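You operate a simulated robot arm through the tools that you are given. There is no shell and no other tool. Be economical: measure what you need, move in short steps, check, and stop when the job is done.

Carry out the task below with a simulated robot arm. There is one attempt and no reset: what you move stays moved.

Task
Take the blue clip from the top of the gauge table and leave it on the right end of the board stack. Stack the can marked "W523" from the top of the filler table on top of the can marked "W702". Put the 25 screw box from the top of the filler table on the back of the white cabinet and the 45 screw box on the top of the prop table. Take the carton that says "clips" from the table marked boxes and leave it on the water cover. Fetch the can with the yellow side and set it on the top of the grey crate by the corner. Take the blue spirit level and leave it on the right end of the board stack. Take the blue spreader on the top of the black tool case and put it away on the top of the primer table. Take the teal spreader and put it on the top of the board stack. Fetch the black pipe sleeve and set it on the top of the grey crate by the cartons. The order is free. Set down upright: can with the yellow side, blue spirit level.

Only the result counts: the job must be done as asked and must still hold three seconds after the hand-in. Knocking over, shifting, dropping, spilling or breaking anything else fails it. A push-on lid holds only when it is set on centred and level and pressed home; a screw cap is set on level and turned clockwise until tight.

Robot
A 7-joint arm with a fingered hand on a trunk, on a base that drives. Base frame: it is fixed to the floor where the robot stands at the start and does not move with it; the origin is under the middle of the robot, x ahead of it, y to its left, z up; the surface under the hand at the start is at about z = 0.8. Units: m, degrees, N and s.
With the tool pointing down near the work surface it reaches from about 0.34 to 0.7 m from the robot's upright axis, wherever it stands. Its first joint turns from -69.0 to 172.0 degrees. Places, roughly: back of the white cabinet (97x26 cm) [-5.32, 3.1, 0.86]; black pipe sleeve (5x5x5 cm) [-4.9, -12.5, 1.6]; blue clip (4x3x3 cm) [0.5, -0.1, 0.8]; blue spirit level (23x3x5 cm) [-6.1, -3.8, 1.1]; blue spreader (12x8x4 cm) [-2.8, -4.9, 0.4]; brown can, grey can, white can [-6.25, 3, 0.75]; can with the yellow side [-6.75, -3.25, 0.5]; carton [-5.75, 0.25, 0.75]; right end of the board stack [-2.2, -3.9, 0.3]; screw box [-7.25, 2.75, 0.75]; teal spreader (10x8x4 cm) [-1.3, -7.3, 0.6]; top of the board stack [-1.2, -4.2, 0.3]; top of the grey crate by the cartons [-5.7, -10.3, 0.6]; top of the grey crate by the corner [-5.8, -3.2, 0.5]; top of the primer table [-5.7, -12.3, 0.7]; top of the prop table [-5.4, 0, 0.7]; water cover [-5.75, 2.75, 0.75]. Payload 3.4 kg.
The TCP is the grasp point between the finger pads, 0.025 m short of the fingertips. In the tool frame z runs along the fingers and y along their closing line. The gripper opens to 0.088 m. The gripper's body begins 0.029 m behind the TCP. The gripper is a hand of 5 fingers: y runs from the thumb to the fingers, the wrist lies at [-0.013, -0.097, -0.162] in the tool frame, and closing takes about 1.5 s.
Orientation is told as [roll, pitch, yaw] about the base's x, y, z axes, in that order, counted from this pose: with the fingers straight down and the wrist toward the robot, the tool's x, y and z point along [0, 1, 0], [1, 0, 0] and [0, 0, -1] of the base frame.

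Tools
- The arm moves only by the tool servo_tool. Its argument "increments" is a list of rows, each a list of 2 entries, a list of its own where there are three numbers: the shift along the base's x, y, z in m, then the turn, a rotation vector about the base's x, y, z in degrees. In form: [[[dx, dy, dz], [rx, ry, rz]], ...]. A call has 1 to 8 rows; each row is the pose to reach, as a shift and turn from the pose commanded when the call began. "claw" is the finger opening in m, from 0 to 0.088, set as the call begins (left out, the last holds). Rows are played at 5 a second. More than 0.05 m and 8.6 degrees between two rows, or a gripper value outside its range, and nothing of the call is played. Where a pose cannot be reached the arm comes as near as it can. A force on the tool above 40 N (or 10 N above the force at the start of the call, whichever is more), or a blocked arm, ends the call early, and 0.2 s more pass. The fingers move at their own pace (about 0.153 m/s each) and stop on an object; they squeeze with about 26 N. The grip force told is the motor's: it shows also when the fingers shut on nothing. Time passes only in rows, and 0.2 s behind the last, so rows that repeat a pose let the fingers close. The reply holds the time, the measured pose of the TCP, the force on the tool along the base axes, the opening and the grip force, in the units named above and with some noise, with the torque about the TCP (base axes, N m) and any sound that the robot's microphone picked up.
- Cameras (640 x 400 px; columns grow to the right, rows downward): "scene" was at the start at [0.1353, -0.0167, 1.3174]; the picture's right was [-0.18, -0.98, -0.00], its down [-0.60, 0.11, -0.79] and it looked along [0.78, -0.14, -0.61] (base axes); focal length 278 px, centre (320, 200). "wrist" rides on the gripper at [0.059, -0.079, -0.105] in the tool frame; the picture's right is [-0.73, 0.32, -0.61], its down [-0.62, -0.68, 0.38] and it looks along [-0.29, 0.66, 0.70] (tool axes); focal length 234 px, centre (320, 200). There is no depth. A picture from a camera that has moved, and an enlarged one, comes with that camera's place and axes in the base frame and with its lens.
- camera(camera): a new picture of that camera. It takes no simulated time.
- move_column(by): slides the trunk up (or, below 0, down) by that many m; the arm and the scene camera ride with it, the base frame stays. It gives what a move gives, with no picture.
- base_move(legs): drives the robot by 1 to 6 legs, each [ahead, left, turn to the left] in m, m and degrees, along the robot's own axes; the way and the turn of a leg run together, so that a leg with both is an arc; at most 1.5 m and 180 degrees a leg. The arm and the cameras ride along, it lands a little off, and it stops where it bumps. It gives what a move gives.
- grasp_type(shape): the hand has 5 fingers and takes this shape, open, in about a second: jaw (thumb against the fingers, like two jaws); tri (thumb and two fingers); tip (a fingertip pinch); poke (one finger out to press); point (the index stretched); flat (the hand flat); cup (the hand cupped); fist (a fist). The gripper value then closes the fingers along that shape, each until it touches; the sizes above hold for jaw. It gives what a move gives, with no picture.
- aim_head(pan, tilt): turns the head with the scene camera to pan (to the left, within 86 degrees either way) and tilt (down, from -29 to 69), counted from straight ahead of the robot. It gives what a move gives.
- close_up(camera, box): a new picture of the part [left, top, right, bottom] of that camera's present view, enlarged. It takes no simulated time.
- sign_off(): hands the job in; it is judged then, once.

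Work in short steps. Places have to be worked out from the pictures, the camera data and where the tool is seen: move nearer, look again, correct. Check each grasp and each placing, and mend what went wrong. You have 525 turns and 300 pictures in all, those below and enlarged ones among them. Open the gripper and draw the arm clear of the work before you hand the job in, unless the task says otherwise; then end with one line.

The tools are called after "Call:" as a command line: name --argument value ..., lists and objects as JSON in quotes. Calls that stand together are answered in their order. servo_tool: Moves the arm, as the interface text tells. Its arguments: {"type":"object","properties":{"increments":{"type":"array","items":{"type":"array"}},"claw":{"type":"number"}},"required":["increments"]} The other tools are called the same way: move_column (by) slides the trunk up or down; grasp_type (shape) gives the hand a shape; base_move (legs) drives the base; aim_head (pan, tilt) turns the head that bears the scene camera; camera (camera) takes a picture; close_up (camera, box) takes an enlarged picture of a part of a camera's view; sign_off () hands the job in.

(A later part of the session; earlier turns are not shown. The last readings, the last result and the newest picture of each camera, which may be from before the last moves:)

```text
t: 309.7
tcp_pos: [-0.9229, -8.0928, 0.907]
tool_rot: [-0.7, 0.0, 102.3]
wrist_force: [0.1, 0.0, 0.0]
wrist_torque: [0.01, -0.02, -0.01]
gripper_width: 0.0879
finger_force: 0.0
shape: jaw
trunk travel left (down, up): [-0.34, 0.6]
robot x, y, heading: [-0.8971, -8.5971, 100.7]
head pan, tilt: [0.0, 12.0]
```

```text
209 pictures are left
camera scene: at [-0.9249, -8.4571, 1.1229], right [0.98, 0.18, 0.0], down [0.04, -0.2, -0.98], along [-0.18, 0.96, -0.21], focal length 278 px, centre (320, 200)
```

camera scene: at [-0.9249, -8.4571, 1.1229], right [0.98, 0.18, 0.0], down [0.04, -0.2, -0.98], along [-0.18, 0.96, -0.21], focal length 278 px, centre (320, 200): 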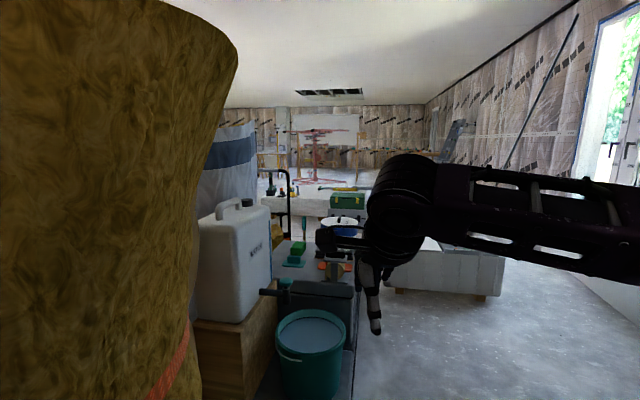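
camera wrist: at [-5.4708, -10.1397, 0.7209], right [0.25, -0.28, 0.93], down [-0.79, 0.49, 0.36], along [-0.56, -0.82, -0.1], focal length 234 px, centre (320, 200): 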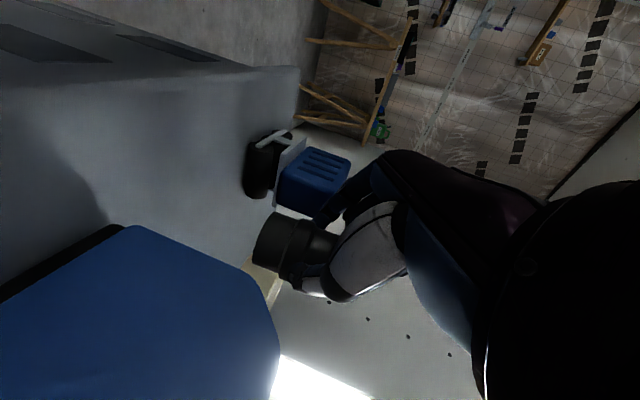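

Call:
close_up --camera "scene" --box '[180, 200, 400, 400]'

```text
2.00 times, centred on (290, 300) of scene
camera zoom: at [-0.9249, -8.4571, 1.1229], right [0.98, 0.18, 0.0], down [0.04, -0.2, -0.98], along [-0.18, 0.96, -0.21], focal length 555 px, centre (380, 0)
```

zoom: 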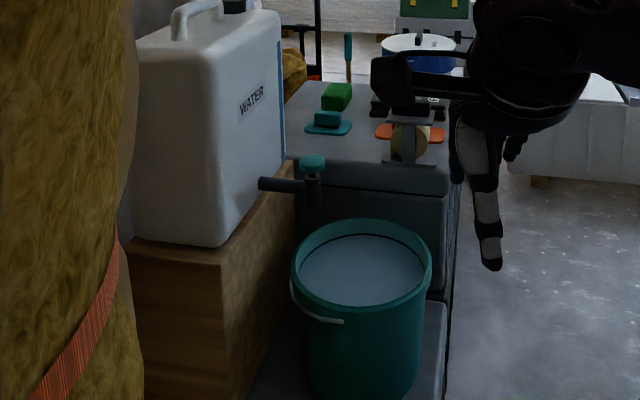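

Spreader is at about (-1.25,-7.38) on the grey chest whose right edge is x≈-0.97. I drive to its east side at (-0.55,-7.35) and turn to face it.

Call:
base_move --legs '[[0.2, -0.577, 0], [0.96, 0, 0], [0, 0, 80]]'

Call:
aim_head --pan 0 --tilt 35

Call:
camera --camera "scene"

```text
t: 312.4
tcp_pos: [-0.494, -7.8535, 0.9065]
tool_rot: [-0.6, 0.0, 97.5]
wrist_force: [-0.5, 0.2, -0.5]
wrist_torque: [-0.01, -0.02, 0.02]
gripper_width: 0.0876
finger_force: 0.1
shape: jaw
trunk travel left (down, up): [-0.34, 0.6]
robot x, y, heading: [-0.516, -8.3585, 95.6]
head pan, tilt: [0.0, 12.0]
stopped in leg 1: the robot was blocked; the commanded pose is now the measured one
```

```text
t: 313.3
tcp_pos: [-0.4953, -7.8558, 0.9064]
tool_rot: [-0.6, -0.1, 97.6]
wrist_force: [0.4, 0.3, 0.4]
wrist_torque: [-0.01, 0.03, -0.02]
gripper_width: 0.0879
finger_force: 0.0
shape: jaw
trunk travel left (down, up): [-0.34, 0.6]
robot x, y, heading: [-0.5135, -8.3582, 95.5]
head pan, tilt: [0.0, 35.0]
```

```text
207 pictures are left
camera scene: at [-0.5273, -8.2225, 1.0861], right [1.0, 0.1, 0.0], down [0.06, -0.57, -0.82], along [-0.08, 0.82, -0.57], focal length 278 px, centre (320, 200)
```

scene: 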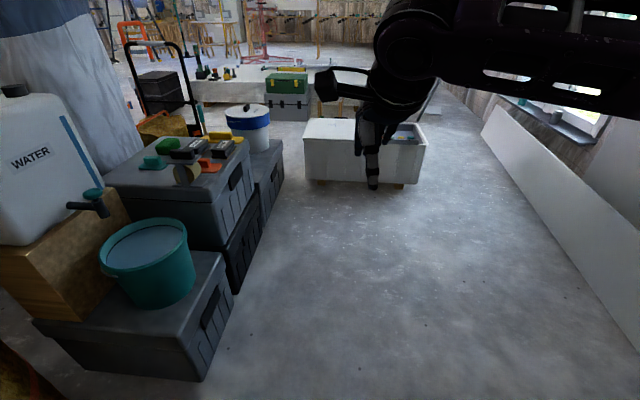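

I was blocked on the right; I look there to see what I touched.

Call:
aim_head --pan -80 --tilt 25

Call:
camera --camera "scene"

```text
t: 314.8
tcp_pos: [-0.4943, -7.8539, 0.9071]
tool_rot: [-0.5, 0.0, 97.5]
wrist_force: [-0.4, -0.6, 0.4]
wrist_torque: [-0.01, 0.02, -0.03]
gripper_width: 0.0879
finger_force: 0.0
shape: jaw
trunk travel left (down, up): [-0.34, 0.6]
robot x, y, heading: [-0.5108, -8.3576, 95.6]
head pan, tilt: [-80.0, 25.0]
```

```text
206 pictures are left
camera scene: at [-0.43, -8.2854, 1.1018], right [0.27, -0.96, 0.0], down [-0.41, -0.11, -0.91], along [0.87, 0.24, -0.42], focal length 278 px, centre (320, 200)
```

scene: 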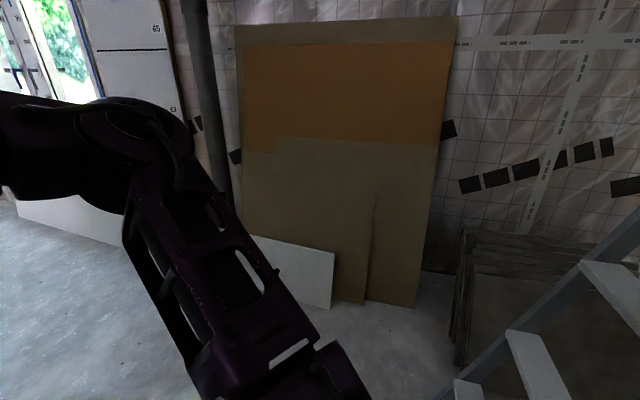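

Call:
aim_head --pan -86 --tilt 60

Call:
camera --camera "scene"

Call:
aim_head --pan 86 --tilt 50

Call:
camera --camera "scene"

```text
t: 315.9
tcp_pos: [-0.4953, -7.8557, 0.9061]
tool_rot: [-0.5, 0.0, 97.4]
wrist_force: [-0.1, 0.4, 0.4]
wrist_torque: [0.0, 0.02, 0.0]
gripper_width: 0.0879
finger_force: 0.1
shape: jaw
trunk travel left (down, up): [-0.34, 0.6]
robot x, y, heading: [-0.5143, -8.3614, 95.4]
head pan, tilt: [-85.9, 60.0]
```

```text
205 pictures are left
camera scene: at [-0.453, -8.2991, 1.0518], right [0.17, -0.99, 0.0], down [-0.85, -0.14, -0.5], along [0.49, 0.08, -0.87], focal length 278 px, centre (320, 200)
```

scene: 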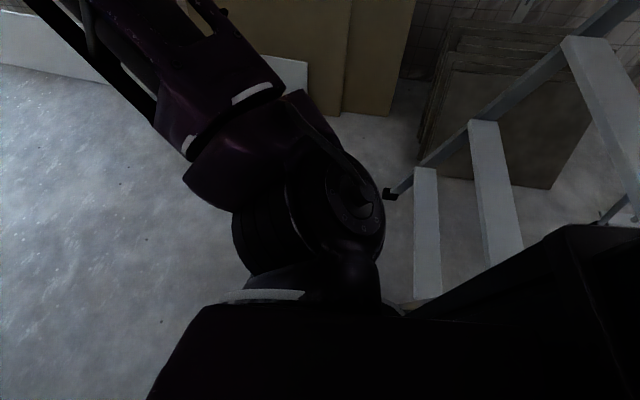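

```text
t: 318.4
tcp_pos: [-0.494, -7.8548, 0.9068]
tool_rot: [-0.6, 0.0, 97.6]
wrist_force: [0.1, -0.1, 0.2]
wrist_torque: [0.05, -0.01, -0.02]
gripper_width: 0.088
finger_force: 0.0
shape: jaw
trunk travel left (down, up): [-0.34, 0.6]
robot x, y, heading: [-0.5133, -8.3595, 95.8]
head pan, tilt: [85.9, 50.0]
```

```text
204 pictures are left
camera scene: at [-0.5958, -8.3121, 1.0643], right [-0.03, 1.0, 0.0], down [0.77, 0.02, -0.64], along [-0.64, -0.02, -0.77], focal length 278 px, centre (320, 200)
```

scene: 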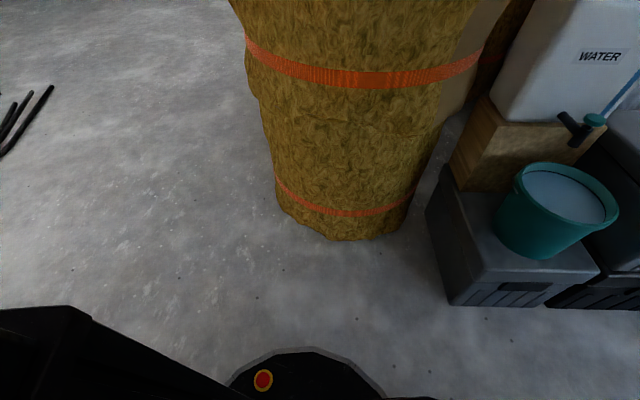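

I had bumped the step ladder's foot (right-rear); it still stands. I move straight ahead away from it, keeping clear, then turn to the chest.

Call:
base_move --legs '[[0.3, 0, 0], [0.7, -0.12, 0], [0, 0, 80]]'

Call:
aim_head --pan 0 --tilt 35

Call:
camera --camera "scene"

Call:
aim_head --pan 86 --tilt 20

Call:
camera --camera "scene"

```text
t: 327.4
tcp_pos: [-0.9795, -7.2351, 0.9066]
tool_rot: [-0.6, 0.0, 176.1]
wrist_force: [-0.6, 0.3, 0.8]
wrist_torque: [0.02, 0.04, -0.02]
gripper_width: 0.0878
finger_force: 0.0
shape: jaw
trunk travel left (down, up): [-0.34, 0.6]
robot x, y, heading: [-0.4904, -7.3562, 173.9]
head pan, tilt: [85.9, 50.0]
```

```text
t: 328.9
tcp_pos: [-0.9791, -7.2346, 0.9063]
tool_rot: [-0.7, 0.1, 176.2]
wrist_force: [0.7, 0.8, 0.3]
wrist_torque: [-0.03, -0.03, 0.02]
gripper_width: 0.0877
finger_force: 0.0
shape: jaw
trunk travel left (down, up): [-0.34, 0.6]
robot x, y, heading: [-0.4868, -7.3546, 173.9]
head pan, tilt: [0.0, 35.0]
```

```text
203 pictures are left
camera scene: at [-0.6264, -7.3406, 1.086], right [0.1, 0.99, 0.0], down [0.57, -0.06, -0.82], along [-0.81, 0.08, -0.57], focal length 278 px, centre (320, 200)
```

scene: 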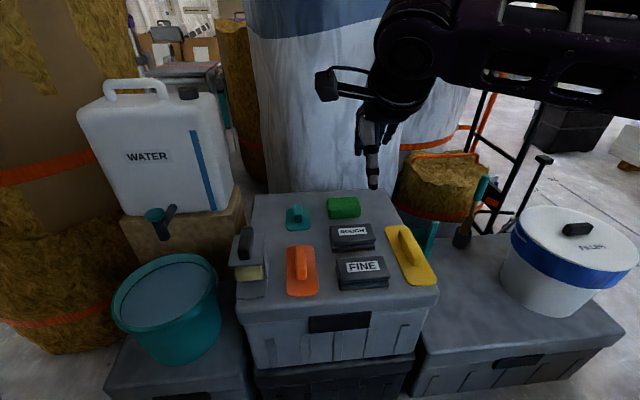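

```text
t: 330.6
tcp_pos: [-0.9796, -7.2342, 0.9065]
tool_rot: [-0.5, 0.1, 176.0]
wrist_force: [0.6, 0.0, 0.3]
wrist_torque: [0.02, -0.02, 0.01]
gripper_width: 0.0879
finger_force: 0.1
shape: jaw
trunk travel left (down, up): [-0.34, 0.6]
robot x, y, heading: [-0.4876, -7.3528, 174.0]
head pan, tilt: [85.9, 20.0]
```

```text
202 pictures are left
camera scene: at [-0.555, -7.4413, 1.1099], right [-0.98, 0.17, 0.0], down [0.06, 0.34, -0.94], along [-0.16, -0.93, -0.34], focal length 278 px, centre (320, 200)
```

scene: 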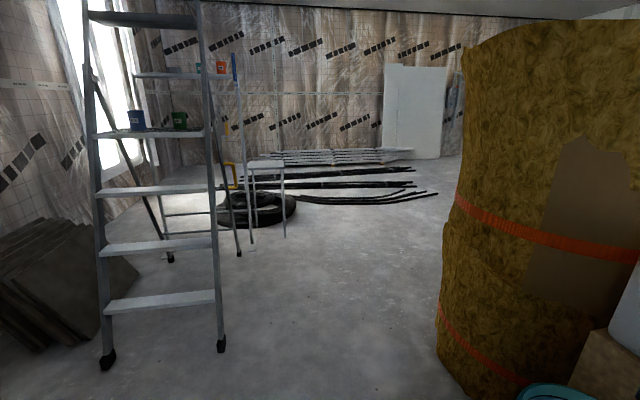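

The ladder stands normally with its pots on. Now I zoom on the teal spreader.

Call:
aim_head --pan 0 --tilt 35

Call:
close_up --camera "scene" --box '[240, 180, 400, 280]'

Call:
camera --camera "wrist"

```text
t: 332.1
tcp_pos: [-0.9795, -7.2348, 0.9071]
tool_rot: [-0.7, -0.1, 176.0]
wrist_force: [-0.2, 0.2, 0.2]
wrist_torque: [0.0, 0.0, -0.03]
gripper_width: 0.0879
finger_force: 0.0
shape: jaw
trunk travel left (down, up): [-0.34, 0.6]
robot x, y, heading: [-0.4901, -7.3521, 174.2]
head pan, tilt: [0.0, 35.0]
```

```text
4.00 times, centred on (320, 230) of scene
camera zoom: at [-0.6264, -7.3406, 1.0861], right [0.1, 0.99, 0.0], down [0.57, -0.06, -0.82], along [-0.81, 0.08, -0.57], focal length 1110 px, centre (320, 80)
```

zoom: 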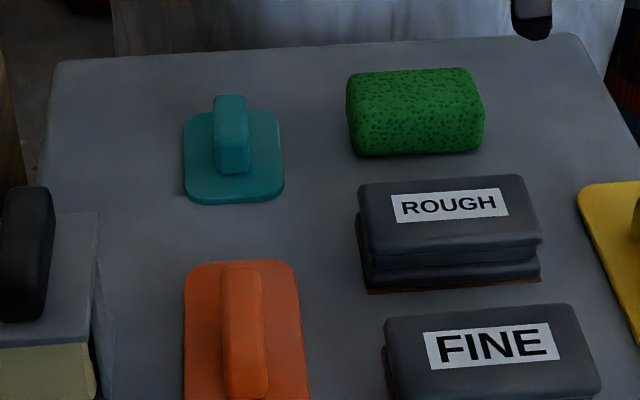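

```text
200 pictures are left
camera wrist: at [-0.9043, -7.3007, 1.0122], right [-0.27, 0.74, 0.62], down [0.72, 0.58, -0.38], along [-0.63, 0.34, -0.69], focal length 234 px, centre (320, 200)
```

wrist: 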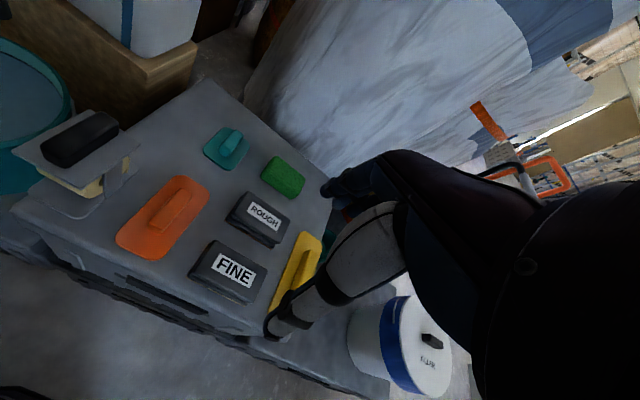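

Triangulation puts the teal handle at about (-1.222,-7.341), top z≈0.64, running along x. I move 7 cm closer and turn the tool to yaw -90.

Call:
base_move --legs '[[0.07, 0, 0]]'

Call:
servo_tool --increments '[[[-0.01, -0.01, 0], [0, 0, 8]], [[-0.02, -0.02, 0], [0, 0, 16]], [[-0.03, -0.03, 0], [0, 0, 24]], [[-0.04, -0.04, 0], [0, 0, 32]], [[-0.05, -0.05, 0], [0, 0, 40]], [[-0.06, -0.06, 0], [0, 0, 48]], [[-0.07, -0.06, 0], [0, 0, 56]], [[-0.08, -0.06, 0], [0, 0, 64]]]'

Call:
servo_tool --increments '[[[-0.02, -0.01, -0.02], [0, 0, 8]], [[-0.04, -0.02, -0.04], [0, 0, 16]], [[-0.06, -0.03, -0.06], [0, 0, 23]], [[-0.08, -0.04, -0.08], [0, 0, 30]]]'

Call:
camera --camera "wrist"

Call:
camera --camera "scene"

```text
t: 333.2
tcp_pos: [-1.0504, -7.2269, 0.9057]
tool_rot: [-0.6, 0.0, 176.1]
wrist_force: [0.2, 0.3, 0.3]
wrist_torque: [0.01, -0.04, 0.0]
gripper_width: 0.0878
finger_force: 0.2
shape: jaw
trunk travel left (down, up): [-0.34, 0.6]
robot x, y, heading: [-0.5597, -7.3483, 174.1]
head pan, tilt: [0.0, 35.0]
```

```text
t: 335.0
tcp_pos: [-1.1306, -7.2884, 0.9082]
tool_rot: [-0.6, 0.0, -119.8]
wrist_force: [-0.1, 0.9, -0.8]
wrist_torque: [0.0, 0.02, -0.01]
gripper_width: 0.0877
finger_force: 0.0
shape: jaw
trunk travel left (down, up): [-0.34, 0.6]
robot x, y, heading: [-0.5613, -7.345, 174.1]
head pan, tilt: [0.0, 35.0]
```

```text
t: 336.0
tcp_pos: [-1.1577, -7.3583, 0.7948]
tool_rot: [-0.7, 0.1, -89.9]
wrist_force: [0.0, -0.6, -1.0]
wrist_torque: [-0.02, -0.05, -0.01]
gripper_width: 0.0878
finger_force: 0.1
shape: jaw
out of reach, approached as far as the arm can: row 2, 3, 4
trunk travel left (down, up): [-0.34, 0.6]
robot x, y, heading: [-0.5597, -7.3469, 174.1]
head pan, tilt: [0.0, 35.0]
```

```text
199 pictures are left
camera wrist: at [-1.0969, -7.2793, 0.9006], right [-0.72, -0.33, 0.62], down [-0.63, 0.68, -0.37], along [-0.3, -0.66, -0.69], focal length 234 px, centre (320, 200)
```

wrist: 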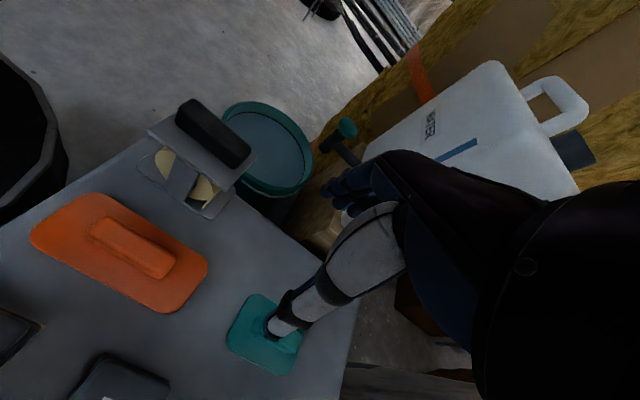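

```text
198 pictures are left
camera scene: at [-0.6985, -7.3357, 1.0859], right [0.1, 0.99, 0.0], down [0.57, -0.06, -0.82], along [-0.81, 0.08, -0.57], focal length 278 px, centre (320, 200)
```

scene: 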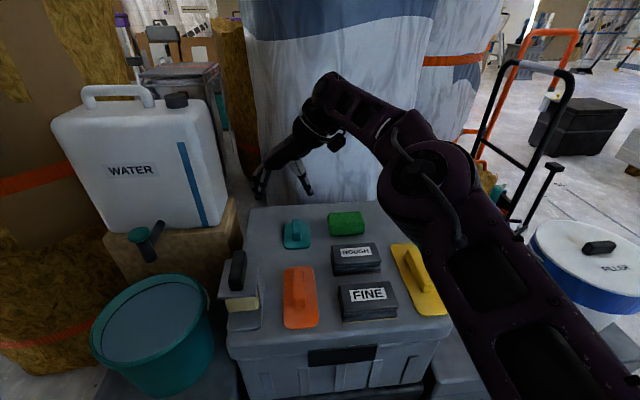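

Reach is short at this yaw. Instead I grip the handle lengthwise (5 cm, along x), with the natural yaw of 180; I turn back.

Call:
servo_tool --increments '[[[0.01, 0, 0.0], [0, 0, -8]], [[0.02, 0.01, 0.0], [0, 0, -16]], [[0.02, 0.02, 0], [0, 0, -24]], [[0.02, 0.02, 0], [0, 0, -32]], [[0.02, 0.02, 0], [0, 0, -40]], [[0.02, 0.02, 0], [0, 0, -48]], [[0.01, 0.02, 0], [0, 0, -56]], [[0.0, 0.02, 0], [0, 0, -64]]]'

Call:
servo_tool --increments '[[[-0.02, 0, 0], [0, 0, -8]], [[-0.04, 0, 0], [0, 0, -16]], [[-0.062, 0, 0], [0, 0, -24]], [[-0.062, -0.003, -0.02], [0.0, 0.7, -26]], [[-0.062, -0.003, -0.04], [0.0, 0.7, -26]], [[-0.062, -0.003, -0.06], [0.0, 0.7, -26]]]'

Call:
camera --camera "wrist"

Call:
close_up --camera "scene" --box '[240, 180, 400, 280]'

```text
t: 337.8
tcp_pos: [-1.1561, -7.3344, 0.795]
tool_rot: [-0.7, -0.1, -154.1]
wrist_force: [0.9, -0.6, -0.6]
wrist_torque: [0.0, -0.02, -0.02]
gripper_width: 0.0881
finger_force: 0.0
shape: jaw
trunk travel left (down, up): [-0.34, 0.6]
robot x, y, heading: [-0.5609, -7.3467, 174.3]
head pan, tilt: [0.0, 35.0]
```

```text
t: 339.2
tcp_pos: [-1.2174, -7.3374, 0.7347]
tool_rot: [-0.8, -0.6, -180.0]
wrist_force: [-0.5, 0.3, -0.1]
wrist_torque: [0.04, 0.0, 0.0]
gripper_width: 0.0879
finger_force: 0.0
shape: jaw
trunk travel left (down, up): [-0.34, 0.6]
robot x, y, heading: [-0.5554, -7.3438, 174.2]
head pan, tilt: [0.0, 35.0]
```

```text
197 pictures are left
camera wrist: at [-1.1379, -7.3986, 0.8386], right [-0.32, 0.72, 0.62], down [0.68, 0.63, -0.38], along [-0.66, 0.3, -0.68], focal length 234 px, centre (320, 200)
```

wrist: 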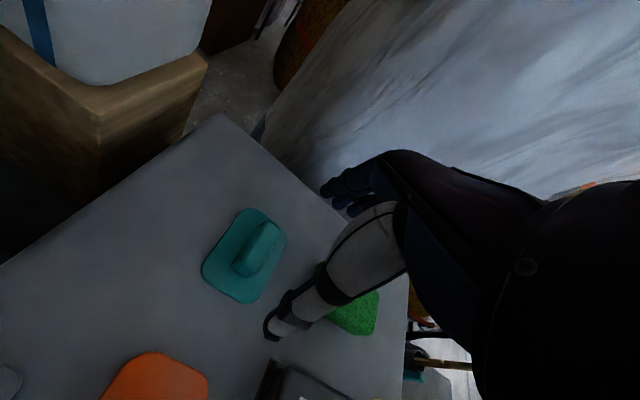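

```text
4.00 times, centred on (320, 230) of scene
camera zoom: at [-0.6969, -7.3333, 1.0861], right [0.1, 0.99, 0.0], down [0.57, -0.06, -0.82], along [-0.81, 0.08, -0.57], focal length 1110 px, centre (320, 80)
```

zoom: 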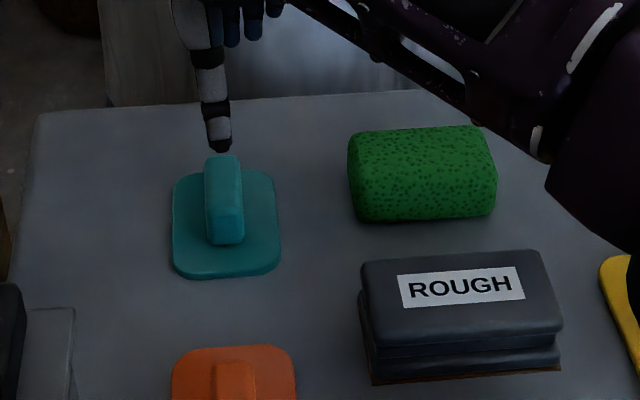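

Handle centre refined to (-1.232,-7.343). I centre and descend to z≈0.645.

Call:
servo_tool --increments '[[[-0.014, -0.005, -0.02], [0, 0, 0]], [[-0.014, -0.005, -0.055], [0, 0, 0]], [[-0.014, -0.005, -0.088], [0, 0, 0]], [[-0.014, -0.005, -0.088], [0, 0, 0]]]'

Call:
close_up --camera "scene" --box '[240, 180, 400, 280]'

Call:
camera --camera "wrist"

```text
t: 340.2
tcp_pos: [-1.2339, -7.3426, 0.648]
tool_rot: [-0.7, -0.7, -179.9]
wrist_force: [0.4, -0.3, 1.0]
wrist_torque: [0.01, 0.01, -0.01]
gripper_width: 0.088
finger_force: 0.0
shape: jaw
trunk travel left (down, up): [-0.34, 0.6]
robot x, y, heading: [-0.5589, -7.3426, 174.1]
head pan, tilt: [0.0, 35.0]
```

```text
4.00 times, centred on (320, 230) of scene
camera zoom: at [-0.6967, -7.3334, 1.0861], right [0.1, 0.99, 0.0], down [0.57, -0.06, -0.82], along [-0.81, 0.08, -0.57], focal length 1110 px, centre (320, 80)
```

zoom: 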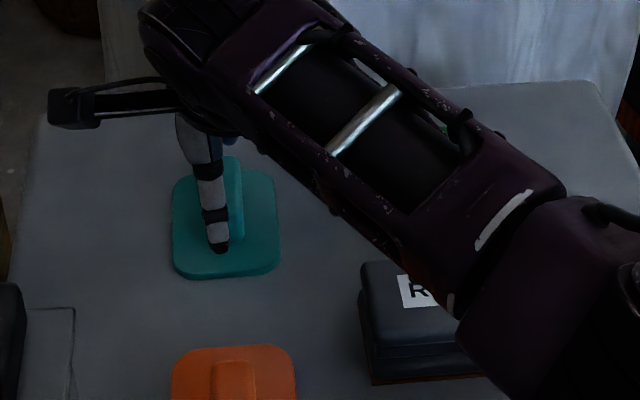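

```text
194 pictures are left
camera wrist: at [-1.1523, -7.4031, 0.7513], right [-0.32, 0.72, 0.62], down [0.68, 0.63, -0.38], along [-0.67, 0.3, -0.68], focal length 234 px, centre (320, 200)
```

wrist: 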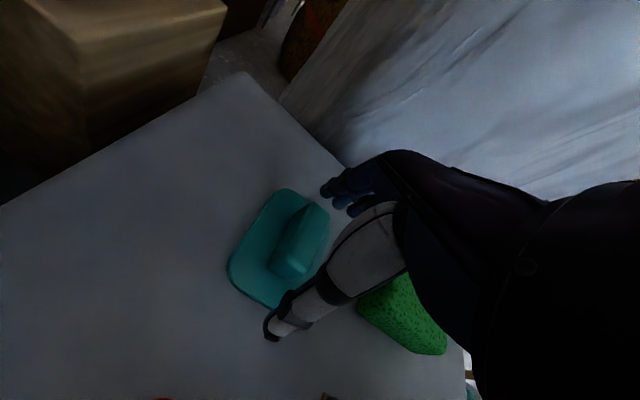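

The thumb is a little left of the handle's end; I shift +6 mm in y and close.

Call:
servo_tool --increments '[[[0, 0.006, 0], [0, 0, 0]], [[0, 0.006, 0], [0, 0, 0]], [[0, 0.006, 0], [0, 0, 0]], [[0, 0.006, 0], [0, 0, 0]], [[0, 0.006, 0], [0, 0, 0]], [[0, 0.006, 0], [0, 0, 0]], [[0, 0.006, 0], [0, 0, 0]]]' --claw 0.0

Call:
servo_tool --increments '[[[0, 0, 0.02], [0, 0, 0]], [[0, 0, 0.05], [0, 0, 0]], [[0, 0, 0.09], [0, 0, 0]]]'

Call:
camera --camera "wrist"

```text
t: 341.8
tcp_pos: [-1.233, -7.3364, 0.6483]
tool_rot: [-0.8, -0.7, -180.0]
wrist_force: [-0.4, 0.5, 0.2]
wrist_torque: [0.0, -0.01, -0.03]
gripper_width: 0.0
finger_force: 26.0
shape: jaw
trunk travel left (down, up): [-0.34, 0.6]
robot x, y, heading: [-0.5581, -7.3468, 174.2]
head pan, tilt: [0.0, 35.0]
```

```text
t: 342.6
tcp_pos: [-1.2336, -7.3367, 0.7372]
tool_rot: [-0.8, -0.7, -179.9]
wrist_force: [-0.4, 0.4, 0.4]
wrist_torque: [0.01, 0.01, -0.03]
gripper_width: 0.0002
finger_force: 25.9
shape: jaw
trunk travel left (down, up): [-0.34, 0.6]
robot x, y, heading: [-0.5636, -7.3447, 174.0]
head pan, tilt: [0.0, 35.0]
```

```text
193 pictures are left
camera wrist: at [-1.1534, -7.3986, 0.8409], right [-0.32, 0.72, 0.62], down [0.68, 0.63, -0.38], along [-0.67, 0.3, -0.68], focal length 234 px, centre (320, 200)
```

wrist: 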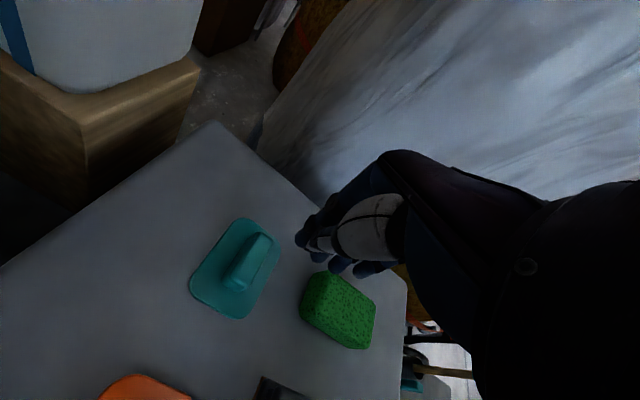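

I closed above the handle: it must lie lower than I judged. I open, shift to x≈-1.245, y≈-7.342 and descend lower, watching force.

Call:
servo_tool --increments '[[[-0.01, -0.006, 0], [0, 0, 0]], [[-0.01, -0.006, 0], [0, 0, 0]], [[-0.01, -0.006, 0], [0, 0, 0]], [[-0.01, -0.006, 0], [0, 0, 0]], [[-0.01, -0.006, -0.04], [0, 0, 0]], [[-0.01, -0.006, -0.08], [0, 0, 0]], [[-0.01, -0.006, -0.1], [0, 0, 0]]]' --claw 0.088

Call:
servo_tool --increments '[[[0, 0, -0.006], [0, 0, 0]], [[0, 0, -0.012], [0, 0, 0]], [[0, 0, -0.018], [0, 0, 0]]]'

Call:
camera --camera "wrist"

Call:
close_up --camera "scene" --box '[240, 180, 400, 280]'

```text
t: 344.2
tcp_pos: [-1.2426, -7.3441, 0.6361]
tool_rot: [-0.8, -0.8, -180.0]
wrist_force: [-0.1, -0.3, 0.2]
wrist_torque: [0.01, 0.0, 0.0]
gripper_width: 0.0877
finger_force: 0.0
shape: jaw
trunk travel left (down, up): [-0.34, 0.6]
robot x, y, heading: [-0.5588, -7.3464, 174.2]
head pan, tilt: [0.0, 35.0]
```

```text
t: 345.0
tcp_pos: [-1.2421, -7.3455, 0.6181]
tool_rot: [-0.7, -0.8, -180.1]
wrist_force: [0.7, 0.0, -0.3]
wrist_torque: [-0.02, 0.0, -0.01]
gripper_width: 0.0876
finger_force: 0.1
shape: jaw
trunk travel left (down, up): [-0.34, 0.6]
robot x, y, heading: [-0.5618, -7.3455, 174.0]
head pan, tilt: [0.0, 35.0]
```

```text
192 pictures are left
camera wrist: at [-1.1613, -7.4053, 0.7235], right [-0.32, 0.72, 0.62], down [0.68, 0.63, -0.38], along [-0.67, 0.3, -0.68], focal length 234 px, centre (320, 200)
```

wrist: 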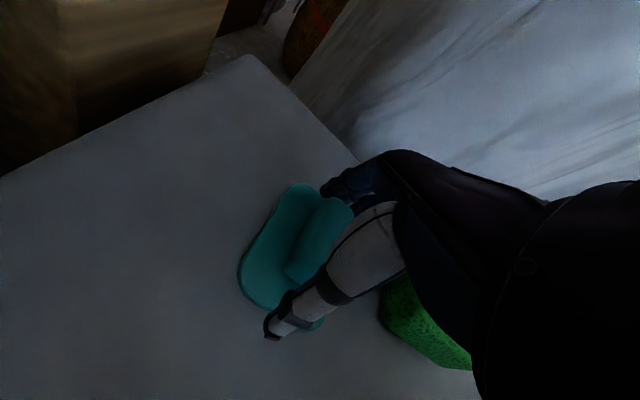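

```text
4.00 times, centred on (320, 230) of scene
camera zoom: at [-0.6967, -7.3334, 1.086], right [0.1, 0.99, 0.0], down [0.57, -0.06, -0.82], along [-0.81, 0.08, -0.57], focal length 1110 px, centre (320, 80)
```

zoom: 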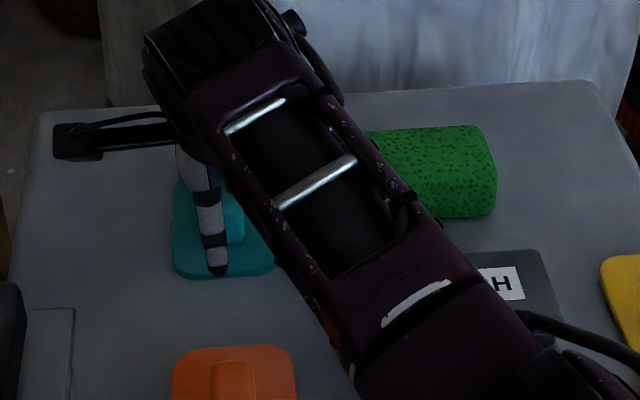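

Still no contact and the handle is now between. Down 5 mm more and close.

Call:
servo_tool --increments '[[[0.0, 0.003, -0.005], [0, 0, 0]], [[0, 0.003, -0.005], [0, 0, 0]], [[0, 0.003, -0.005], [0, 0, 0]], [[0, 0.003, -0.005], [0, 0, 0]], [[0, 0.003, -0.005], [0, 0, 0]], [[0, 0.003, -0.005], [0, 0, 0]], [[0, 0.003, -0.005], [0, 0, 0]], [[0, 0.003, -0.005], [0, 0, 0]]]' --claw 0.0

Call:
camera --camera "wrist"

```text
t: 346.8
tcp_pos: [-1.2411, -7.3409, 0.6135]
tool_rot: [-0.8, -0.9, -179.9]
wrist_force: [-0.9, -3.3, 7.9]
wrist_torque: [-0.05, 0.0, 0.0]
gripper_width: 0.0537
finger_force: 25.9
shape: jaw
trunk travel left (down, up): [-0.34, 0.6]
robot x, y, heading: [-0.5571, -7.3461, 173.9]
head pan, tilt: [0.0, 35.0]
```

```text
190 pictures are left
camera wrist: at [-1.1607, -7.4022, 0.7193], right [-0.32, 0.72, 0.62], down [0.68, 0.63, -0.38], along [-0.67, 0.3, -0.68], focal length 234 px, centre (320, 200)
```

wrist: 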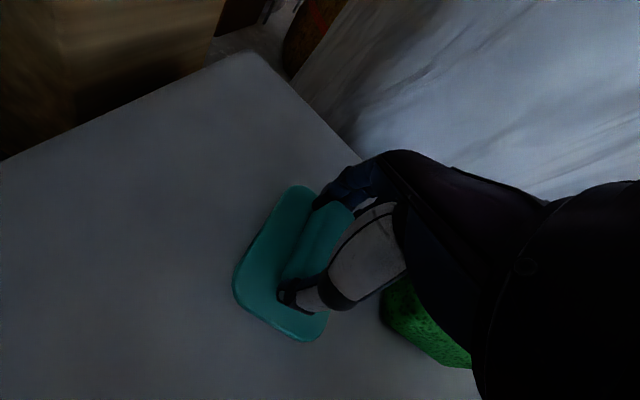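

Gripped at 53.7 mm (the handle's length). I lift and check.

Call:
servo_tool --increments '[[[0, 0, 0.02], [0, 0, 0]], [[0, 0, 0.06], [0, 0, 0]], [[0, 0, 0.1], [0, 0, 0]], [[0, 0, 0.15], [0, 0, 0]], [[0, 0, 0.2], [0, 0, 0]]]'

Call:
camera --camera "wrist"

Call:
camera --camera "scene"

```text
t: 348.0
tcp_pos: [-1.2446, -7.3405, 0.813]
tool_rot: [-0.8, -0.6, -179.9]
wrist_force: [-0.3, 0.3, -1.5]
wrist_torque: [-0.01, -0.01, 0.0]
gripper_width: 0.0539
finger_force: 26.1
shape: jaw
trunk travel left (down, up): [-0.34, 0.6]
robot x, y, heading: [-0.5619, -7.3448, 174.3]
head pan, tilt: [0.0, 35.0]
```

```text
189 pictures are left
camera wrist: at [-1.1638, -7.4024, 0.9177], right [-0.32, 0.72, 0.62], down [0.68, 0.63, -0.38], along [-0.66, 0.3, -0.68], focal length 234 px, centre (320, 200)
```

wrist: 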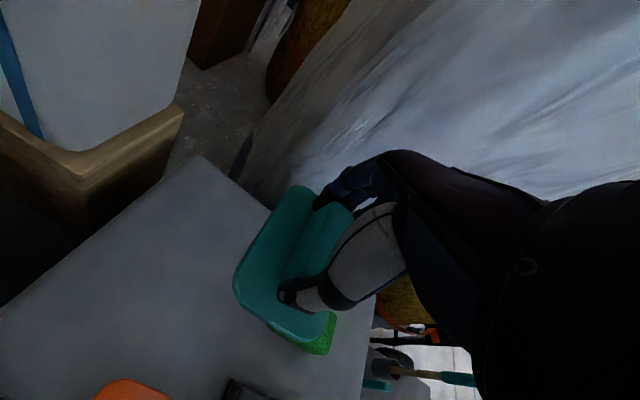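

```text
188 pictures are left
camera scene: at [-0.696, -7.334, 1.0861], right [0.1, 0.99, 0.0], down [0.57, -0.06, -0.82], along [-0.82, 0.08, -0.57], focal length 278 px, centre (320, 200)
```

scene: 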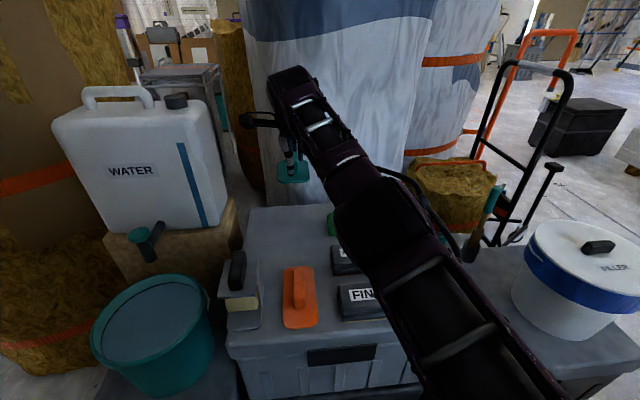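

Held well. I need to get to the board stack; I tuck the arm, back off and look north for the passage east of the white tub.

Call:
servo_tool --increments '[[[0.045, 0.0, 0.02], [0, 0, 0]], [[0.09, 0.0, 0.04], [0, 0, 0]], [[0.13, 0.0, 0.06], [0, 0, 0]], [[0.17, 0.0, 0.08], [0, 0, 0]], [[0.2, 0.0, 0.08], [0, 0, 0]]]'

Call:
base_move --legs '[[-0.4, 0, 0]]'

Call:
aim_head --pan -80 --tilt 20

Call:
camera --camera "scene"

```text
t: 349.2
tcp_pos: [-1.192, -7.3793, 0.9362]
tool_rot: [-0.7, -0.6, -179.9]
wrist_force: [0.7, -0.3, -0.2]
wrist_torque: [0.01, 0.0, 0.02]
gripper_width: 0.0538
finger_force: 26.2
shape: jaw
out of reach, approached as far as the arm can: row 1, 2, 3, 4, 5
trunk travel left (down, up): [-0.34, 0.6]
robot x, y, heading: [-0.5546, -7.3462, 174.1]
head pan, tilt: [0.0, 35.0]
```

```text
t: 351.6
tcp_pos: [-0.7985, -7.422, 0.9346]
tool_rot: [-0.8, -0.6, -179.3]
wrist_force: [1.3, -0.8, -1.0]
wrist_torque: [0.0, -0.02, 0.02]
gripper_width: 0.0536
finger_force: 25.8
shape: jaw
trunk travel left (down, up): [-0.34, 0.6]
robot x, y, heading: [-0.1638, -7.3861, 174.8]
head pan, tilt: [0.0, 35.0]
```

```text
t: 353.2
tcp_pos: [-0.7978, -7.4233, 0.9355]
tool_rot: [-0.9, -0.7, -179.3]
wrist_force: [-0.2, -0.4, -0.9]
wrist_torque: [-0.04, -0.01, -0.01]
gripper_width: 0.0537
finger_force: 25.8
shape: jaw
trunk travel left (down, up): [-0.34, 0.6]
robot x, y, heading: [-0.1646, -7.3835, 174.8]
head pan, tilt: [-80.0, 20.0]
```

```text
187 pictures are left
camera scene: at [-0.2231, -7.2886, 1.1099], right [1.0, 0.08, 0.0], down [0.03, -0.34, -0.94], along [-0.08, 0.94, -0.34], focal length 278 px, centre (320, 200)
```

scene: 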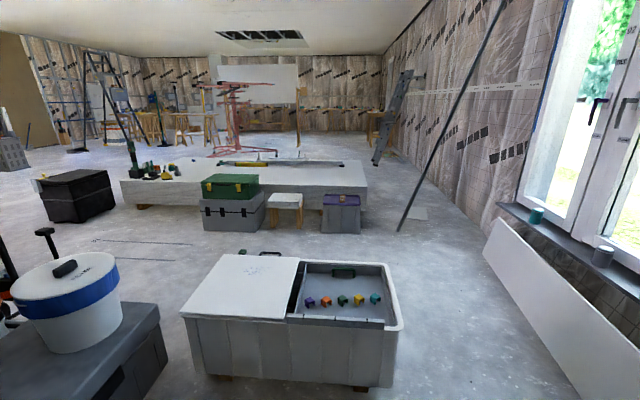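

Plan: pass east of the tub at x≈0.36, then to y≈-5.8, west to x≈-0.45, and reach the stack over the stool gap. I turn north first.

Call:
base_move --legs '[[0, 0, -85], [0.5, -0.5, 0]]'

Call:
aim_head --pan 0 --tilt 30

Call:
camera --camera "scene"

```text
t: 360.7
tcp_pos: [0.2674, -6.2709, 0.9356]
tool_rot: [-0.8, -0.7, 94.8]
wrist_force: [-0.7, 0.3, -1.3]
wrist_torque: [0.01, 0.0, 0.01]
gripper_width: 0.0536
finger_force: 26.5
shape: jaw
trunk travel left (down, up): [-0.34, 0.6]
robot x, y, heading: [0.353, -6.8973, 89.0]
head pan, tilt: [-80.0, 20.0]
```

```text
t: 362.2
tcp_pos: [0.2686, -6.2705, 0.9351]
tool_rot: [-0.8, -0.6, 94.8]
wrist_force: [-0.2, 0.1, -1.2]
wrist_torque: [0.0, -0.01, -0.01]
gripper_width: 0.0534
finger_force: 25.8
shape: jaw
trunk travel left (down, up): [-0.34, 0.6]
robot x, y, heading: [0.3517, -6.8986, 88.8]
head pan, tilt: [0.0, 30.0]
```

```text
186 pictures are left
camera scene: at [0.3545, -6.7589, 1.0938], right [1.0, -0.02, 0.0], down [-0.01, -0.5, -0.87], along [0.02, 0.87, -0.5], focal length 278 px, centre (320, 200)
```

scene: 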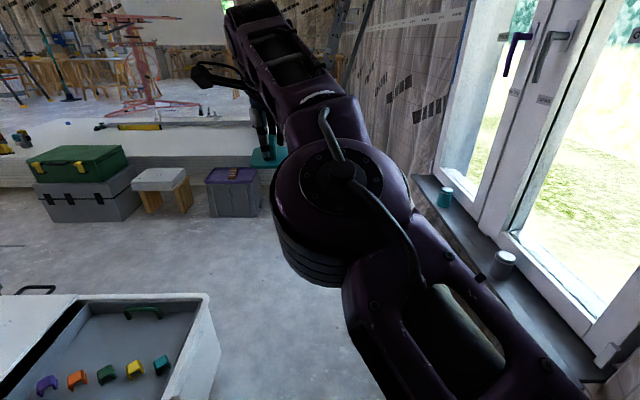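

The passage by the window is too tight for my elbow. I go back the known way around the roll instead, and approach the stack from the north later.

Call:
base_move --legs '[[-0.51, 0.54, 0], [-0.81, 0.533, 0], [-0.55, 0.09, 0], [-0.51, 0.44, 0]]'

Call:
base_move --legs '[[0, 0, 95], [1.1, 0.1, 0]]'

Call:
aim_head --pan 0 --tilt 12

Call:
camera --camera "scene"

```text
t: 377.0
tcp_pos: [-1.3788, -8.6227, 0.9367]
tool_rot: [-0.8, -0.6, 95.6]
wrist_force: [0.0, -0.1, -1.1]
wrist_torque: [0.01, 0.04, 0.05]
gripper_width: 0.0537
finger_force: 25.8
shape: jaw
trunk travel left (down, up): [-0.34, 0.6]
robot x, y, heading: [-1.2869, -9.2515, 89.6]
head pan, tilt: [0.0, 30.0]
```

```text
t: 386.8
tcp_pos: [-3.0247, -9.5613, 0.9332]
tool_rot: [-0.8, -0.7, -170.5]
wrist_force: [0.2, -0.2, -1.8]
wrist_torque: [0.0, -0.02, 0.0]
gripper_width: 0.0535
finger_force: 26.1
shape: jaw
trunk travel left (down, up): [-0.34, 0.6]
robot x, y, heading: [-2.4065, -9.4227, -176.3]
head pan, tilt: [0.0, 30.0]
```

```text
t: 387.6
tcp_pos: [-3.0242, -9.5607, 0.9361]
tool_rot: [-0.8, -0.6, -170.5]
wrist_force: [0.3, 0.4, -0.6]
wrist_torque: [0.01, 0.0, -0.03]
gripper_width: 0.0534
finger_force: 26.1
shape: jaw
trunk travel left (down, up): [-0.34, 0.6]
robot x, y, heading: [-2.4034, -9.4256, -176.4]
head pan, tilt: [0.0, 12.0]
```

```text
185 pictures are left
camera scene: at [-2.549, -9.4352, 1.1228], right [-0.06, 1.0, 0.0], down [0.21, 0.01, -0.98], along [-0.98, -0.06, -0.21], focal length 278 px, centre (320, 200)
```

scene: 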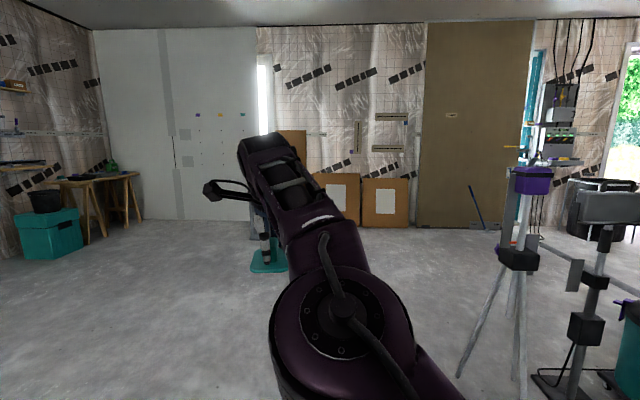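

Call:
base_move --legs '[[1.2, 0, 0], [1.15, 0, 0], [0, 0, -93], [1.5, 0, 0], [1.5, 0, 0]]'

Call:
camera --camera "scene"

```text
t: 417.3
tcp_pos: [-4.8185, -5.8729, 0.9341]
tool_rot: [-0.8, -0.5, 95.9]
wrist_force: [-0.6, 0.9, -1.5]
wrist_torque: [0.02, 0.01, 0.0]
gripper_width: 0.0529
finger_force: 26.0
shape: jaw
trunk travel left (down, up): [-0.34, 0.6]
robot x, y, heading: [-4.7236, -6.5003, 90.1]
head pan, tilt: [0.0, 12.0]
```

```text
184 pictures are left
camera scene: at [-4.7241, -6.3567, 1.1229], right [1.0, 0.0, 0.0], down [0.0, -0.21, -0.98], along [0.0, 0.98, -0.21], focal length 278 px, centre (320, 200)
```

scene: 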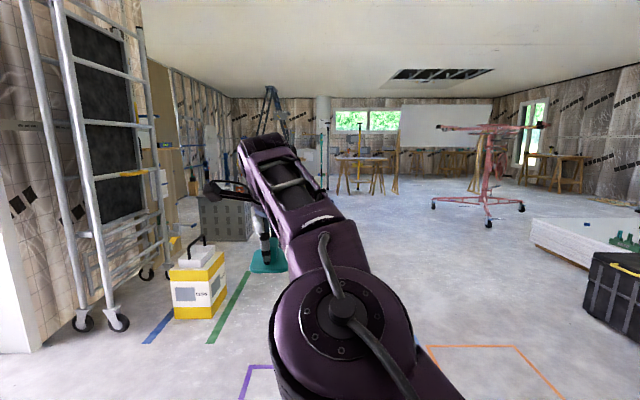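

Now the known way north past the case to (-3.72,-1.5).

Call:
base_move --legs '[[1.0, -0.5, 0], [1.0, -0.5, 0], [1.5, 0, 0], [1.5, 0, 0], [0, 0, -90]]'

Call:
camera --camera "scene"

```text
t: 446.3
tcp_pos: [-3.1232, -1.3476, 0.9343]
tool_rot: [-0.7, -0.6, 8.1]
wrist_force: [0.4, -0.6, -0.3]
wrist_torque: [0.0, 0.01, 0.03]
gripper_width: 0.0526
finger_force: 26.3
shape: jaw
trunk travel left (down, up): [-0.34, 0.6]
robot x, y, heading: [-3.7455, -1.4664, 2.3]
head pan, tilt: [0.0, 12.0]
```

```text
183 pictures are left
camera scene: at [-3.6026, -1.4628, 1.1229], right [0.04, -1.0, 0.0], down [-0.21, -0.01, -0.98], along [0.98, 0.04, -0.21], focal length 278 px, centre (320, 200)
```

scene: 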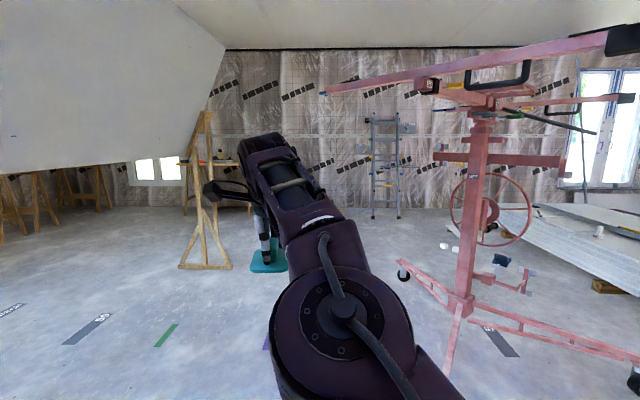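

The hoist's cradle overhangs at z≈1.34, so I lower the trunk and pass along y≈-1.2 to x≈-1.0, then turn south.

Call:
move_column --by -0.3

Call:
base_move --legs '[[1.3, 0.22, 0], [1.45, -0.06, 0], [0, 0, -100]]'

Call:
camera --camera "scene"

```text
t: 449.3
tcp_pos: [-3.1228, -1.3481, 0.6344]
tool_rot: [-0.9, -0.7, 8.1]
wrist_force: [-0.5, -0.2, -1.0]
wrist_torque: [0.0, 0.02, 0.02]
gripper_width: 0.0524
finger_force: 26.0
shape: jaw
trunk travel left (down, up): [-0.04, 0.9]
robot x, y, heading: [-3.7455, -1.4679, 1.9]
head pan, tilt: [0.0, 12.0]
```

```text
t: 467.0
tcp_pos: [-0.9423, -1.7924, 0.6352]
tool_rot: [-0.8, -0.6, -89.3]
wrist_force: [-0.9, 0.2, -1.0]
wrist_torque: [0.03, -0.04, -0.01]
gripper_width: 0.0525
finger_force: 25.8
shape: jaw
trunk travel left (down, up): [-0.04, 0.9]
robot x, y, heading: [-0.9817, -1.1611, -95.2]
head pan, tilt: [0.0, 12.0]
```

```text
182 pictures are left
camera scene: at [-0.9945, -1.3035, 0.8229], right [-1.0, 0.09, 0.0], down [0.02, 0.21, -0.98], along [-0.09, -0.97, -0.21], focal length 278 px, centre (320, 200)
```

scene: 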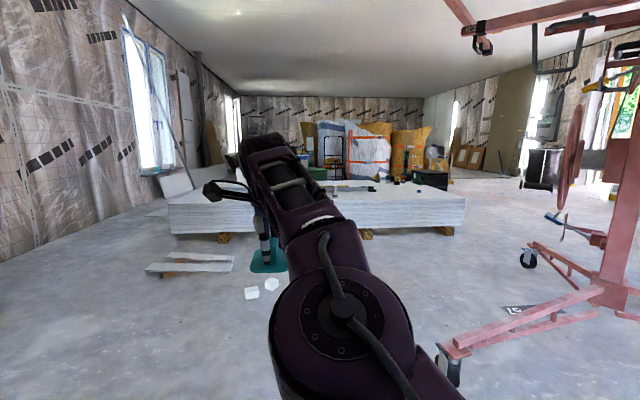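

Call:
base_move --legs '[[1.139, 0.063, 0], [0.833, -0.326, 0]]'

Call:
aim_head --pan 0 --tilt 40

Call:
camera --camera "scene"

```text
t: 477.1
tcp_pos: [-1.4329, -3.7294, 0.6342]
tool_rot: [-0.9, -0.5, -90.6]
wrist_force: [-0.5, 0.0, 0.1]
wrist_torque: [0.0, 0.01, 0.05]
gripper_width: 0.052
finger_force: 26.0
shape: jaw
trunk travel left (down, up): [-0.04, 0.9]
robot x, y, heading: [-1.4541, -3.0952, -96.6]
head pan, tilt: [0.0, 12.0]
```

```text
t: 478.1
tcp_pos: [-1.4318, -3.7297, 0.6349]
tool_rot: [-0.8, -0.5, -90.6]
wrist_force: [-0.7, 0.0, 0.9]
wrist_torque: [-0.01, 0.0, 0.03]
gripper_width: 0.0522
finger_force: 25.6
shape: jaw
trunk travel left (down, up): [-0.04, 0.9]
robot x, y, heading: [-1.4567, -3.097, -96.6]
head pan, tilt: [0.0, 40.0]
```

```text
181 pictures are left
camera scene: at [-1.4721, -3.2309, 0.7785], right [-0.99, 0.11, 0.0], down [0.07, 0.64, -0.77], along [-0.09, -0.76, -0.64], focal length 278 px, centre (320, 200)
```

scene: 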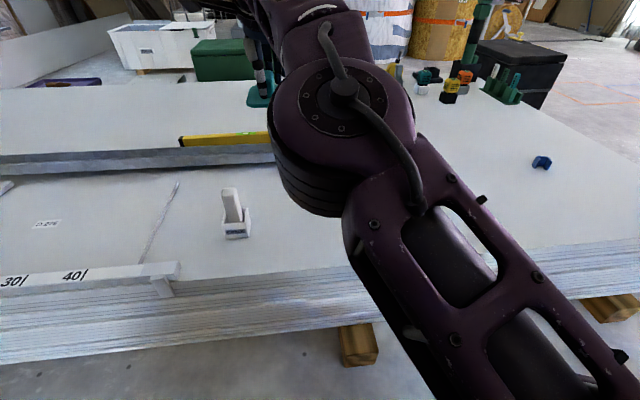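

The free area is at about (-1.62,-3.74), right of the white block. I move there and lower.

Call:
servo_tool --increments '[[[-0.04, 0, 0], [0, 0, 0]], [[-0.08, 0, 0], [0, 0, 0]], [[-0.12, 0, 0], [0, 0, 0]], [[-0.16, -0.005, 0], [0, 0, 0]], [[-0.188, -0.01, 0], [0, 0, 0]], [[-0.188, -0.01, -0.04], [0, 0, 0]], [[-0.188, -0.01, -0.09], [0, 0, 0]], [[-0.188, -0.01, -0.13], [0, 0, 0]]]'

Call:
camera --camera "scene"

Call:
camera --camera "wrist"

```text
t: 479.9
tcp_pos: [-1.6248, -3.8012, 0.525]
tool_rot: [-0.8, -0.5, -90.7]
wrist_force: [-0.2, 0.2, -1.0]
wrist_torque: [0.01, -0.02, 0.03]
gripper_width: 0.0522
finger_force: 25.4
shape: jaw
out of reach, approached as far as the arm can: row 1, 2, 3, 4, 5, 6, 7, 8
trunk travel left (down, up): [-0.04, 0.9]
robot x, y, heading: [-1.4572, -3.0965, -96.4]
head pan, tilt: [0.0, 40.0]
```

```text
180 pictures are left
camera scene: at [-1.4722, -3.2309, 0.7785], right [-0.99, 0.11, 0.0], down [0.07, 0.64, -0.77], along [-0.09, -0.76, -0.64], focal length 278 px, centre (320, 200)
```

scene: 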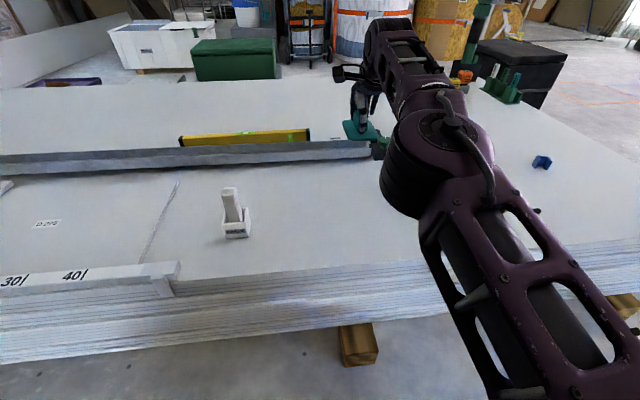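

```text
179 pictures are left
camera wrist: at [-1.5627, -3.7222, 0.6291], right [-0.72, -0.31, 0.62], down [-0.62, 0.68, -0.38], along [-0.31, -0.66, -0.69], focal length 234 px, centre (320, 200)
```

wrist: 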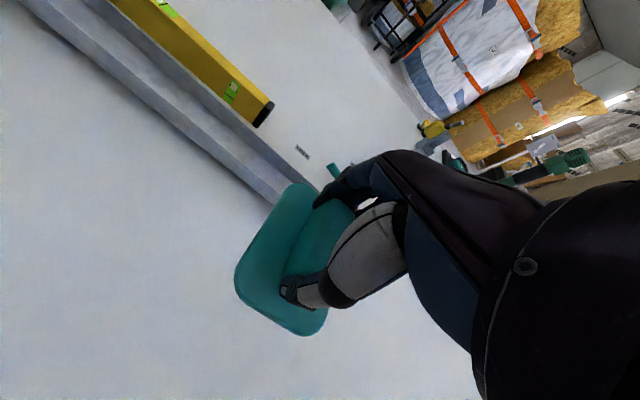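

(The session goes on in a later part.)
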